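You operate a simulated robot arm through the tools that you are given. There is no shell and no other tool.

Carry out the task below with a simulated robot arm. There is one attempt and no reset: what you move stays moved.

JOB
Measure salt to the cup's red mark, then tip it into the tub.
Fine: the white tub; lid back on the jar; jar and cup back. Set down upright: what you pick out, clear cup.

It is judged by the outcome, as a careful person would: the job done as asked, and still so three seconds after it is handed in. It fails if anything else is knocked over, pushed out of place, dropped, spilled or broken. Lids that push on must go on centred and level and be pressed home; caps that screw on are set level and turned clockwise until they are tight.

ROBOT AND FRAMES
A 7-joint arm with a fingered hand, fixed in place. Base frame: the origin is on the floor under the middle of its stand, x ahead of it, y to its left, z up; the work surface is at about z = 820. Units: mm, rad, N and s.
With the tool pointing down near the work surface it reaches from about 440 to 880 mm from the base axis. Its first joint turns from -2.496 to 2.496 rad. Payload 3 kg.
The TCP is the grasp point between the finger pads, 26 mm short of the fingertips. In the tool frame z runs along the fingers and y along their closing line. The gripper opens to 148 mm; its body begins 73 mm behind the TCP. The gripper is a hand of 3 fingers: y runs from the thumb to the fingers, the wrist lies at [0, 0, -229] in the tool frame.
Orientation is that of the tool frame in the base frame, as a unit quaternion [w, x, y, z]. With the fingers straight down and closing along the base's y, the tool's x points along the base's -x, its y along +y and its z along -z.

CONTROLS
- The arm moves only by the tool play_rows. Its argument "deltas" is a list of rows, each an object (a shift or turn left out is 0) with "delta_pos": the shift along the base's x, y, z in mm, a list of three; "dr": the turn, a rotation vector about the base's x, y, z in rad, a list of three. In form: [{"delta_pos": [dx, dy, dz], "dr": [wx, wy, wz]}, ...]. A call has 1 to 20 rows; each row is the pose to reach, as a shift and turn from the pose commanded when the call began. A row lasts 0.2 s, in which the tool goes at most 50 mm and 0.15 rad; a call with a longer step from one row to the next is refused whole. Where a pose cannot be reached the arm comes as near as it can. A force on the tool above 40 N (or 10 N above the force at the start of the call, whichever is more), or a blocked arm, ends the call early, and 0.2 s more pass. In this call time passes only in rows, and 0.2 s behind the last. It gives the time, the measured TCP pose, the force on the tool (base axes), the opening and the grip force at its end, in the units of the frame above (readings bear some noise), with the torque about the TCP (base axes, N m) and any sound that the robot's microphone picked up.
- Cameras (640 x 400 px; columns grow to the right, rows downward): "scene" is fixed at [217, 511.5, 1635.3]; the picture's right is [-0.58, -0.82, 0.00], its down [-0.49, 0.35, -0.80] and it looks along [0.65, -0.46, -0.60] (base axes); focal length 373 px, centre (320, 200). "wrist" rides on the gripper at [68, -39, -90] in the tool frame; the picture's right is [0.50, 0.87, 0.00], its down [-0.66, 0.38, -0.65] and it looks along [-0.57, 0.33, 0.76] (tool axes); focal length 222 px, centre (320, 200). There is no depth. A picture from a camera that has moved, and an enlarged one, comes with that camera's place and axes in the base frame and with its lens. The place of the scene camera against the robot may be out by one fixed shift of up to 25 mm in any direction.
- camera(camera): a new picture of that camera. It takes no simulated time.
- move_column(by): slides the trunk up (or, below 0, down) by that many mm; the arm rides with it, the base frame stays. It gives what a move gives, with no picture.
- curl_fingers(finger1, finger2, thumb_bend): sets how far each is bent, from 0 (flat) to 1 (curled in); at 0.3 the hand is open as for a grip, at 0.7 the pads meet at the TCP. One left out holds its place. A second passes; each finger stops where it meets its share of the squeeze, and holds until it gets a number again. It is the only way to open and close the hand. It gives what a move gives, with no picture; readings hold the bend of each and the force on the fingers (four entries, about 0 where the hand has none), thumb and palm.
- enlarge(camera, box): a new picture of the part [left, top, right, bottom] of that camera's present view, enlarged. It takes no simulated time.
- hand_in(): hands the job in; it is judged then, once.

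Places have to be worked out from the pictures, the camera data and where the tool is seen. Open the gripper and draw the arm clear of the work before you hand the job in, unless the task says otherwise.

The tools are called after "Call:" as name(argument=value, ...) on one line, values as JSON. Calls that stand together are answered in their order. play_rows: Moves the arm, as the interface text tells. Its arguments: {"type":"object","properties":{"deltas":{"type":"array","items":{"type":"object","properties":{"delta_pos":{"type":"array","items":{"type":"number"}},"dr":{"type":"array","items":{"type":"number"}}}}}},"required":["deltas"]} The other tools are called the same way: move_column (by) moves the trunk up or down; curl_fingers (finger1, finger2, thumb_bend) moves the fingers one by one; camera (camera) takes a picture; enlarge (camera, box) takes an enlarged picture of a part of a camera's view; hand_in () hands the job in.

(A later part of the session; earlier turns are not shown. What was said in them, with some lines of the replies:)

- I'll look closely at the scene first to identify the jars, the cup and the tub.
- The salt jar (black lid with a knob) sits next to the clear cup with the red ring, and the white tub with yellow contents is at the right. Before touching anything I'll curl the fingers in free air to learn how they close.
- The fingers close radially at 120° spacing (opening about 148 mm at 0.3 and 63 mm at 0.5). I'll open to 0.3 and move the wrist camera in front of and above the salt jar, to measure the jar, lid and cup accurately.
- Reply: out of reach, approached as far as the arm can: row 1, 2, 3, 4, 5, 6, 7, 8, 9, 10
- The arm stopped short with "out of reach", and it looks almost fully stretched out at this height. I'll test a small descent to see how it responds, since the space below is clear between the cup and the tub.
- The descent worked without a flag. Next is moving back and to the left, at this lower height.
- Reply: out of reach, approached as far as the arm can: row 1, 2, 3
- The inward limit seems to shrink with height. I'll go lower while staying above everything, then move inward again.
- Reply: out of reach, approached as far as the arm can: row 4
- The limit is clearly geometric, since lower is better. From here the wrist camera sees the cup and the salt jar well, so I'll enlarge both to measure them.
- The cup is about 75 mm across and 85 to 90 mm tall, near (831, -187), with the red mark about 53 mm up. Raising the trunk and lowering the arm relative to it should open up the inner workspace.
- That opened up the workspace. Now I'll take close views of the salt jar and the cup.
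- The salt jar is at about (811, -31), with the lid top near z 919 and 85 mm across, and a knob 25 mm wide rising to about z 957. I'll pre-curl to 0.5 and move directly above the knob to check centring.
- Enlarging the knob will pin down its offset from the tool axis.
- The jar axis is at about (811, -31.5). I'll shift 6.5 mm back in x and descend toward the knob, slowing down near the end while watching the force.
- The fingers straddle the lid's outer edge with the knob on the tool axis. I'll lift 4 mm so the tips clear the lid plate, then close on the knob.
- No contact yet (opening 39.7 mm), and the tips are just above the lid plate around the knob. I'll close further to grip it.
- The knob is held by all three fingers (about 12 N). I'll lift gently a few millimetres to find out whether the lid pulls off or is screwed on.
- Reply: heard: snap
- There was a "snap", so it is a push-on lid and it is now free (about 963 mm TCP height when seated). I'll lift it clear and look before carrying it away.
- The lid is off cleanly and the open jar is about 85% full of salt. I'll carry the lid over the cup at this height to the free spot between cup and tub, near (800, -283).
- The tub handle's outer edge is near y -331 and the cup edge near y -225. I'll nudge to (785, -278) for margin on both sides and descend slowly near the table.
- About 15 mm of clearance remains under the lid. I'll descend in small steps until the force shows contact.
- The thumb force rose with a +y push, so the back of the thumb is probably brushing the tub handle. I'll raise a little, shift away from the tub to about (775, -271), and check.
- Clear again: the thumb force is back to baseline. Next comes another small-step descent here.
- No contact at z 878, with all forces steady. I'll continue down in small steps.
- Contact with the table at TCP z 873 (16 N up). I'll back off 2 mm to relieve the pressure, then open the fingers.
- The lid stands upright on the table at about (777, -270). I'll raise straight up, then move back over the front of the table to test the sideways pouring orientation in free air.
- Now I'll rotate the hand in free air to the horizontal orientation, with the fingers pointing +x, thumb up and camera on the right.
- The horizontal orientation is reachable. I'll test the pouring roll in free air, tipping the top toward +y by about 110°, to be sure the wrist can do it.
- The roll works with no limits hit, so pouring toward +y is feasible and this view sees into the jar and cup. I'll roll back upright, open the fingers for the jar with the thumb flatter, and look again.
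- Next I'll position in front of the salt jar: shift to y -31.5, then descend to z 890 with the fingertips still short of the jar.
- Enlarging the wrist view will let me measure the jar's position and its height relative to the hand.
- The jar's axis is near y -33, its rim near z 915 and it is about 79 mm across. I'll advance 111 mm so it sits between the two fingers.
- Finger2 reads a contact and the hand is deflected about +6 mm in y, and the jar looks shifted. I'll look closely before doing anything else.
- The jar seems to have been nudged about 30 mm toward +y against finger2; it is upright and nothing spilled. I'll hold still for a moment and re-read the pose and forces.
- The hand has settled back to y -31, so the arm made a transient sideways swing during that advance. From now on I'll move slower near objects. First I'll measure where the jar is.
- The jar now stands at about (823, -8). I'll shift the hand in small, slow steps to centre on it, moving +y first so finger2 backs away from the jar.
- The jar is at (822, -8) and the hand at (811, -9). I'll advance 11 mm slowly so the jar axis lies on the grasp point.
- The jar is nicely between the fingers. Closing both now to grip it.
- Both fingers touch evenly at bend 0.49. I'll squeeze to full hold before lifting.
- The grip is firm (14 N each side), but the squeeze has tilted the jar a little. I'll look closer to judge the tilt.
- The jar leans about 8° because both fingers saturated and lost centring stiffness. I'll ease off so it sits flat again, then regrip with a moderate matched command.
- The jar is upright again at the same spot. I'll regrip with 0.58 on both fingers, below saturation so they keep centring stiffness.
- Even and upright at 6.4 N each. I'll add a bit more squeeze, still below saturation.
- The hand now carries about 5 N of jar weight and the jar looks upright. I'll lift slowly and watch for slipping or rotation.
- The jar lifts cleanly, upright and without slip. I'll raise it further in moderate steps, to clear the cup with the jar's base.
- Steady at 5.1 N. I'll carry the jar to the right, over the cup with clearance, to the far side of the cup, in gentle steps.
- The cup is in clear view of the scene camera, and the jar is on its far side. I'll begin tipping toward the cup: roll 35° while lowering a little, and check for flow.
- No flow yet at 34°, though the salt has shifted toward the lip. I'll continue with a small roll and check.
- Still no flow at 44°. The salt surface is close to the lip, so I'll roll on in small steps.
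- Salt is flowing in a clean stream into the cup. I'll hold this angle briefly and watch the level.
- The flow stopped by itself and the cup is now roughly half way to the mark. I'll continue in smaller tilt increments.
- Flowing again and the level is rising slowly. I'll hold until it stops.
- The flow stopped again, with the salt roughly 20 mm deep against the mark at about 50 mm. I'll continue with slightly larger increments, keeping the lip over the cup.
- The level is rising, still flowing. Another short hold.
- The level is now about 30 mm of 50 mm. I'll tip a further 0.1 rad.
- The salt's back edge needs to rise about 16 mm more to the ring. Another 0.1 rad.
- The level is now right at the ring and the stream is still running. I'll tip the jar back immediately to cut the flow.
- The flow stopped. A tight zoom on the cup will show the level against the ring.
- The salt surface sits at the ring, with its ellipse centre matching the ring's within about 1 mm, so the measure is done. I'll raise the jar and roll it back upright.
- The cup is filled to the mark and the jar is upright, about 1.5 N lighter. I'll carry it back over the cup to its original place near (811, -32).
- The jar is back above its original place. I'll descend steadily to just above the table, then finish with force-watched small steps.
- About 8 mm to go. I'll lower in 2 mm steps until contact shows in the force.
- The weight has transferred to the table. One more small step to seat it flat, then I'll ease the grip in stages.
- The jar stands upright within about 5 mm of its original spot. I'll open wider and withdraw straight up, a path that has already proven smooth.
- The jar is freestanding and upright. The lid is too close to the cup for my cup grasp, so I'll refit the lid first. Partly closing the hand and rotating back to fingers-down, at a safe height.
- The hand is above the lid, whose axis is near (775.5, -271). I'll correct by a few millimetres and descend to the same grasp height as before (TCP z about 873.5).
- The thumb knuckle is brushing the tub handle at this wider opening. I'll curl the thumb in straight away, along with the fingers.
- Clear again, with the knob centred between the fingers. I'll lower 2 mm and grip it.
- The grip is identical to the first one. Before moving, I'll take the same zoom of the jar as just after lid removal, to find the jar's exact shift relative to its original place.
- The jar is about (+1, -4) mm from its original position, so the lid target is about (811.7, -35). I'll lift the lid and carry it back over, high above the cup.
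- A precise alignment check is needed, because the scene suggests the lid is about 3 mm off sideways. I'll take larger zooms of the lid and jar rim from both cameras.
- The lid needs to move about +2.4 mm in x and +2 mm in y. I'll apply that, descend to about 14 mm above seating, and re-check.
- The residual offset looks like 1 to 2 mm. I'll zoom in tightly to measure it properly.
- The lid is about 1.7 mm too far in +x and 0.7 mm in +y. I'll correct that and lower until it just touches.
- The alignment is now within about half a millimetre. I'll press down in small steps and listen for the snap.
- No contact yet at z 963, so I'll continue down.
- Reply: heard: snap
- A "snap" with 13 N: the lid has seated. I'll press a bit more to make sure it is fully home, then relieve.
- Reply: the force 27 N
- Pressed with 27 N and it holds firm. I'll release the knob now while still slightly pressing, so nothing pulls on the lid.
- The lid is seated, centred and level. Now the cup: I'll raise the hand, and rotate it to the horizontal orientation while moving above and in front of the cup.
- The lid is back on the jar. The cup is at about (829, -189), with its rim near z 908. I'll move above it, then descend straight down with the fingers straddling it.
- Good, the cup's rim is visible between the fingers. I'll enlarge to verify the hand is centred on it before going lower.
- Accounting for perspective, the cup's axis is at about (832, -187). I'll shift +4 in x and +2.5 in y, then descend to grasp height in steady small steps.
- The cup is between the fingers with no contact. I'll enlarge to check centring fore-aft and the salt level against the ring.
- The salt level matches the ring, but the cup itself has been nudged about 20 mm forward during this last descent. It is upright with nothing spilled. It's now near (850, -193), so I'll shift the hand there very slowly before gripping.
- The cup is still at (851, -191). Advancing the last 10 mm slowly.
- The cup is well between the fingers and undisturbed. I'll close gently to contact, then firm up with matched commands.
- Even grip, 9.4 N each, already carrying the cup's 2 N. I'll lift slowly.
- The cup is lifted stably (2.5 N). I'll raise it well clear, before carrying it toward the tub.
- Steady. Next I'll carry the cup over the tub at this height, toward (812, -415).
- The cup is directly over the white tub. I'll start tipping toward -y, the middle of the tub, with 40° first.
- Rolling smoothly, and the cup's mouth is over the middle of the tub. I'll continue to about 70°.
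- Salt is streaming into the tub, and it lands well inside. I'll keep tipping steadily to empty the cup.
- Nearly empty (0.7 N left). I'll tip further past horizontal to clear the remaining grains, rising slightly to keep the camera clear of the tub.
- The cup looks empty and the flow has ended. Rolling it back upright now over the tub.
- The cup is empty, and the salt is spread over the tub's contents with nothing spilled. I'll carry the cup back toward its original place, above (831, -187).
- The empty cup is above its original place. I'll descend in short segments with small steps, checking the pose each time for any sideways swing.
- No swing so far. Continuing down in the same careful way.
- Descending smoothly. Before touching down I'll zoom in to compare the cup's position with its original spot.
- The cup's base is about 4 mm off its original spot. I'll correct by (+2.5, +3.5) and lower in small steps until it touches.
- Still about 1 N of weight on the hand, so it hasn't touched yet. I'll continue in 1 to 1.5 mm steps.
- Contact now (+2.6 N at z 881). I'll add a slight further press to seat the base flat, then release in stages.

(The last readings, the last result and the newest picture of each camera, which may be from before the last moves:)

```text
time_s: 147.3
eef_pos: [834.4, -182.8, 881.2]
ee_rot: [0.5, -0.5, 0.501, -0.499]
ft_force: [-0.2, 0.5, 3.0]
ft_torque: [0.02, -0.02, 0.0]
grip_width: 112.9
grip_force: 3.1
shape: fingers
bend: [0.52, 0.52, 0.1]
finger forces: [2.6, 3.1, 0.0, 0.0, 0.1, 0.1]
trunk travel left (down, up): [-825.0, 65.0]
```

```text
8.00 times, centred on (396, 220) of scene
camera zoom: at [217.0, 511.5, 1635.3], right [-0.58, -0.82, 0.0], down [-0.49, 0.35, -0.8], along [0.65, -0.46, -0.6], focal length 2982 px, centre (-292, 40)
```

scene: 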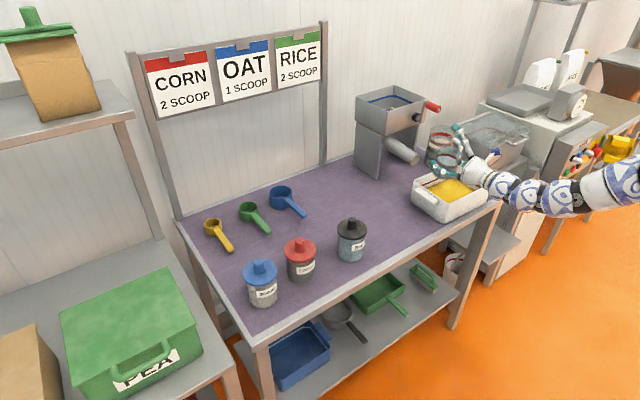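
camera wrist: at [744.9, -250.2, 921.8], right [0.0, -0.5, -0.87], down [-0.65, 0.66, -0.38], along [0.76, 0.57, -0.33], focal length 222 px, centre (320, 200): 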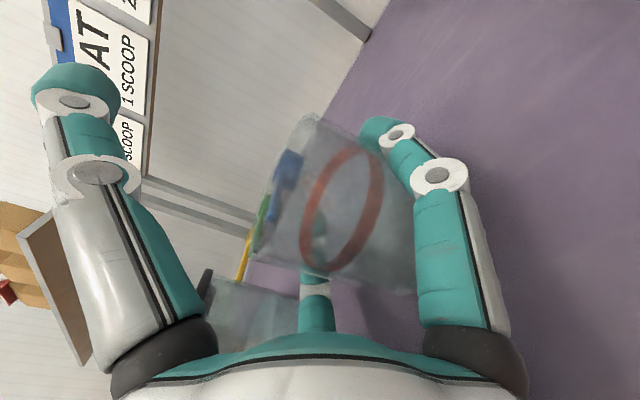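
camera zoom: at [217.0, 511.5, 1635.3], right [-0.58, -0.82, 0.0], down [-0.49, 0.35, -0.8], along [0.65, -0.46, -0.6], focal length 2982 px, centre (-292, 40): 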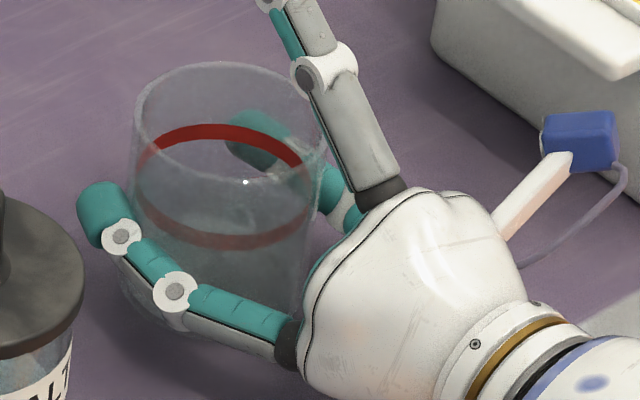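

Call:
curl_fingers(finger1=0.48, finger2=0.48)

Call:
curl_fingers(finger1=0.4, finger2=0.4)

Call:
enlarge(camera="scene", box=[378, 195, 415, 245])

Call:
enlarge(camera="wrist", box=[220, 80, 500, 330])

```text
time_s: 148.3
eef_pos: [834.0, -183.1, 881.2]
ee_rot: [0.5, -0.5, 0.501, -0.499]
ft_force: [0.1, 0.1, -0.4]
ft_torque: [0.01, 0.0, 0.01]
grip_width: 121.4
grip_force: 0.1
shape: fingers
bend: [0.48, 0.48, 0.1]
finger forces: [0.0, 0.0, 0.0, 0.0, 0.0, 0.1]
trunk travel left (down, up): [-825.0, 65.0]
```

```text
time_s: 149.3
eef_pos: [834.0, -183.0, 881.1]
ee_rot: [-0.5, 0.5, -0.5, 0.5]
ft_force: [0.7, 0.6, -0.6]
ft_torque: [-0.01, -0.03, 0.01]
grip_width: 132.3
grip_force: 0.0
shape: fingers
bend: [0.4, 0.4, 0.1]
finger forces: [0.0, 0.0, 0.1, 0.0, 0.1, 0.0]
trunk travel left (down, up): [-825.0, 65.0]
```

```text
8.00 times, centred on (396, 220) of scene
camera zoom: at [217.0, 511.5, 1635.3], right [-0.58, -0.82, 0.0], down [-0.49, 0.35, -0.8], along [0.65, -0.46, -0.6], focal length 2982 px, centre (-292, 40)
```

zoom: 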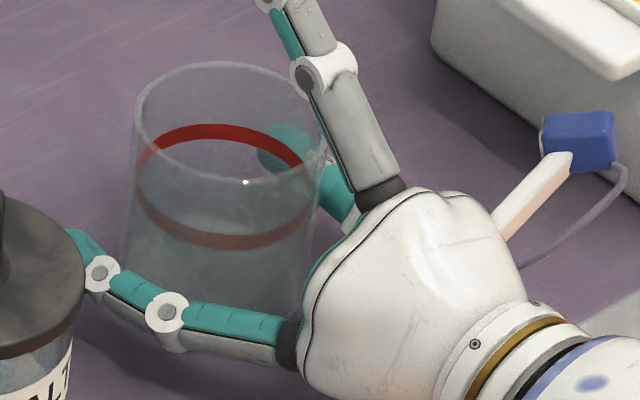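

```text
1.60 times, centred on (360, 205) of wrist
camera zoom: at [744.7, -250.7, 920.6], right [0.0, -0.5, -0.87], down [-0.65, 0.66, -0.38], along [0.76, 0.57, -0.33], focal length 355 px, centre (256, 192)
```

zoom: 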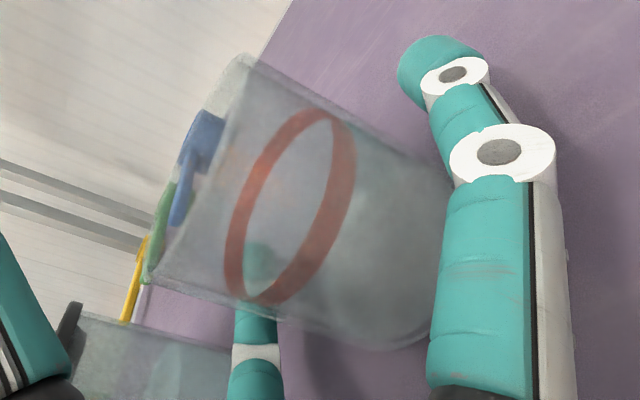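

The cup is upright within about 4 mm of its original place. I'll open wide and withdraw straight up in small steps.

Call:
curl_fingers(finger1=0.3, finger2=0.3, thumb_bend=0.1)

Call:
play_rows(deltas=[{"delta_pos": [0, 0, 6]}, {"delta_pos": [0, 0, 13]}, {"delta_pos": [0, 0, 20]}, {"delta_pos": [0, 0, 28]}, {"delta_pos": [0, 0, 36]}, {"delta_pos": [0, 0, 44]}])

Call:
enlarge(camera="scene", box=[360, 180, 430, 245])

```text
time_s: 150.3
eef_pos: [834.2, -183.1, 881.4]
ee_rot: [0.5, -0.5, 0.5, -0.5]
ft_force: [0.4, 0.1, 0.2]
ft_torque: [0.0, 0.01, -0.01]
grip_width: 146.4
grip_force: 0.1
shape: fingers
bend: [0.3, 0.3, 0.1]
finger forces: [0.0, 0.0, 0.0, 0.1, 0.1, 0.0]
trunk travel left (down, up): [-825.0, 65.0]
```

```text
time_s: 151.8
eef_pos: [835.1, -185.5, 925.8]
ee_rot: [-0.5, 0.5, -0.5, 0.5]
ft_force: [-0.7, 1.1, 0.5]
ft_torque: [0.0, -0.01, -0.01]
grip_width: 146.9
grip_force: 0.0
shape: fingers
bend: [0.3, 0.3, 0.1]
finger forces: [0.0, 0.0, 0.1, 0.1, 0.0, 0.0]
trunk travel left (down, up): [-825.0, 65.0]
```

```text
6.15 times, centred on (395, 212) of scene
camera zoom: at [217.0, 511.5, 1635.3], right [-0.58, -0.82, 0.0], down [-0.49, 0.35, -0.8], along [0.65, -0.46, -0.6], focal length 2294 px, centre (-142, 123)
```

zoom: 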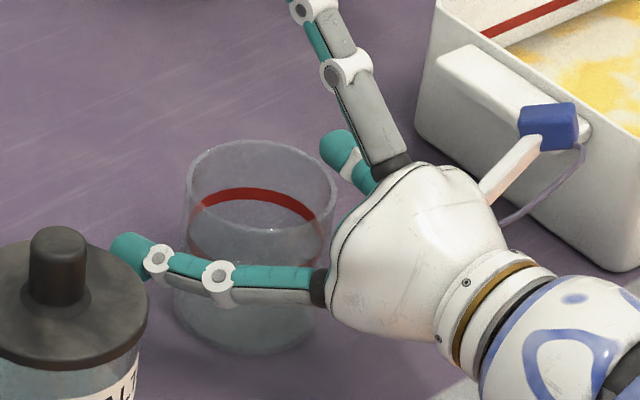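

The cup stayed put. I'll continue up and then draw the arm back toward the robot.

Call:
play_rows(deltas=[{"delta_pos": [0, 0, 10]}, {"delta_pos": [0, 0, 22]}, {"delta_pos": [0, 0, 36]}, {"delta_pos": [0, 0, 52]}, {"delta_pos": [0, 0, 70]}, {"delta_pos": [0, 0, 90]}, {"delta_pos": [0, 0, 110]}, {"delta_pos": [0, 0, 130]}])

Call:
play_rows(deltas=[{"delta_pos": [-20, 0, 0]}, {"delta_pos": [-45, 0, 0]}, {"delta_pos": [-70, 0, 0]}, {"delta_pos": [-95, 0, 0]}, {"delta_pos": [-120, 0, 0]}, {"delta_pos": [-145, 0, 0]}, {"delta_pos": [-170, 0, 0]}, {"delta_pos": [-190, 0, 0]}])

Call:
camera(camera="scene")

Call:
enlarge(camera="scene", box=[230, 160, 430, 310])

Call:
enlarge(camera="scene", box=[370, 130, 520, 250])

```text
time_s: 153.6
eef_pos: [833.0, -184.2, 1056.1]
ee_rot: [-0.5, 0.5, -0.5, 0.5]
ft_force: [0.1, 0.6, 0.4]
ft_torque: [-0.06, 0.01, -0.02]
grip_width: 146.8
grip_force: 0.1
shape: fingers
bend: [0.3, 0.3, 0.1]
finger forces: [0.1, 0.1, 0.0, 0.1, 0.0, 0.1]
trunk travel left (down, up): [-825.0, 65.0]
```

```text
time_s: 155.3
eef_pos: [642.9, -181.8, 1056.8]
ee_rot: [0.501, -0.5, 0.499, -0.501]
ft_force: [0.7, 0.2, 0.0]
ft_torque: [0.01, -0.01, 0.04]
grip_width: 146.7
grip_force: 0.1
shape: fingers
bend: [0.3, 0.3, 0.1]
finger forces: [0.0, 0.0, 0.0, 0.0, 0.1, 0.0]
trunk travel left (down, up): [-825.0, 65.0]
```

```text
taken
```

scene: 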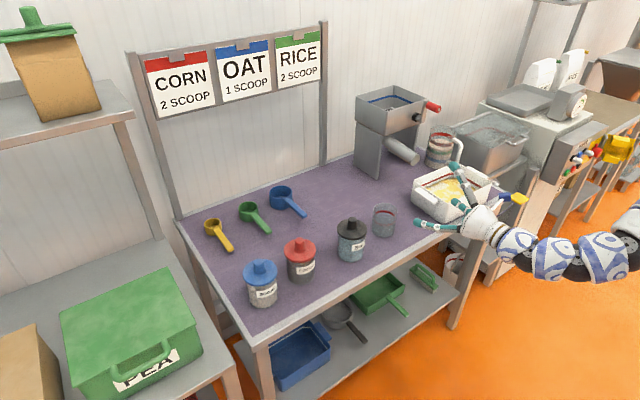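

```text
2.67 times, centred on (330, 235) of scene
camera zoom: at [217.0, 511.5, 1635.3], right [-0.58, -0.82, 0.0], down [-0.49, 0.35, -0.8], along [0.65, -0.46, -0.6], focal length 994 px, centre (293, 107)
```

zoom: 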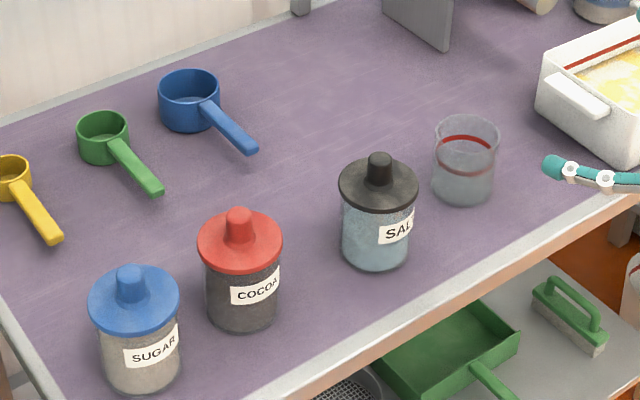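

```text
3.33 times, centred on (445, 190) of scene
camera zoom: at [217.0, 511.5, 1635.3], right [-0.58, -0.82, 0.0], down [-0.49, 0.35, -0.8], along [0.65, -0.46, -0.6], focal length 1243 px, centre (-97, 233)
```

zoom: 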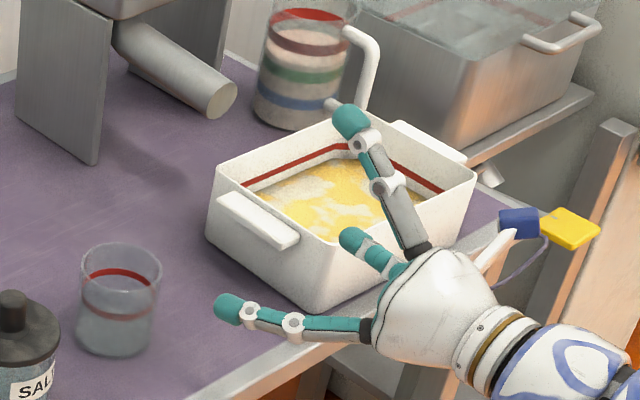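

Everything is in place and the arm is clear. I'll compare against the very first pictures, with identical crops, to check that nothing else moved.

Call:
enlarge(camera="scene", box=[230, 180, 430, 305])

Call:
enlarge(camera="scene", box=[340, 80, 540, 205])

Call:
enlarge(camera="scene", box=[320, 190, 420, 270])

```text
3.20 times, centred on (330, 242) of scene
camera zoom: at [217.0, 511.5, 1635.3], right [-0.58, -0.82, 0.0], down [-0.49, 0.35, -0.8], along [0.65, -0.46, -0.6], focal length 1193 px, centre (288, 64)
```

zoom: 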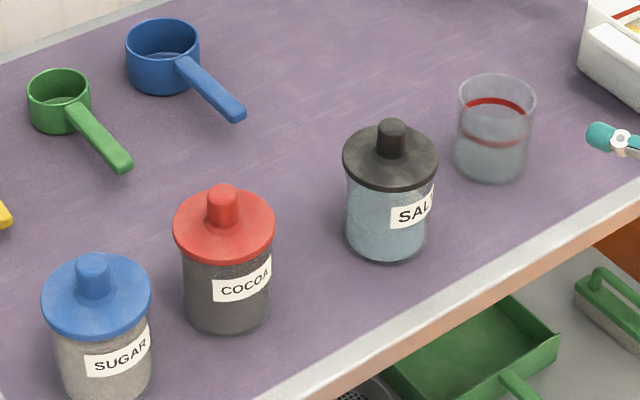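

```text
3.20 times, centred on (440, 142) of scene
camera zoom: at [217.0, 511.5, 1635.3], right [-0.58, -0.82, 0.0], down [-0.49, 0.35, -0.8], along [0.65, -0.46, -0.6], focal length 1193 px, centre (-64, 384)
```

zoom: 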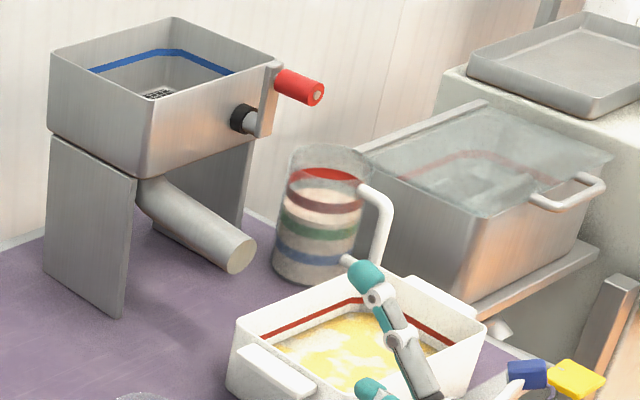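

```text
5.00 times, centred on (370, 230) of scene
camera zoom: at [217.0, 511.5, 1635.3], right [-0.58, -0.82, 0.0], down [-0.49, 0.35, -0.8], along [0.65, -0.46, -0.6], focal length 1864 px, centre (70, 50)
```

zoom: 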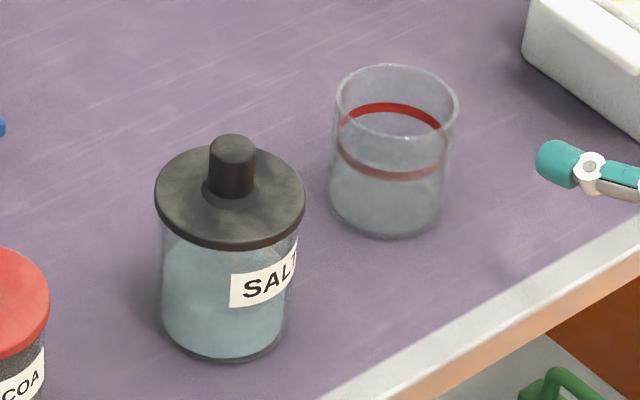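

The salt jar (lid centred and fully seated, same height as at the start) and the cup (empty, upright) are each within a few millimetres of their original spots. The salt is in the white tub. The cocoa jar and the tub were nudged only about 5 to 7 mm and stand upright. The hand is open and clear of the work, so I'm handing in.

Call:
hand_in()

```text
The job is handed in.
```

I measured the salt to the cup's red mark and tipped it into the white tub. I've handed the job in and have no verdict back yet.

- **Salt:** the level sat at the red mark, within about 1–2 mm by camera. The cup went back empty, and I saw no spills.
- **Salt jar:** it stands upright about 2–4 mm from where it started. The lid snapped on, then I pressed it down with about 27 N; it sits centred and level, at its original height.
- **Clear cup:** it stands upright about 4 mm from its original spot.

**Unplanned contacts:**
- While reaching in to grip the jar, the arm swung sideways. It pushed the salt jar about 30 mm and the cocoa jar about 7 mm. I put the salt jar back but left the cocoa jar where it is, upright.
- A similar shift moved the filled cup about 20 mm before I picked it up. I set it back down near its original spot.
- The thumb brushed the tub handle twice. The tub appears to have moved about 5 mm.

The arm is drawn back in front of the table with the hand open.
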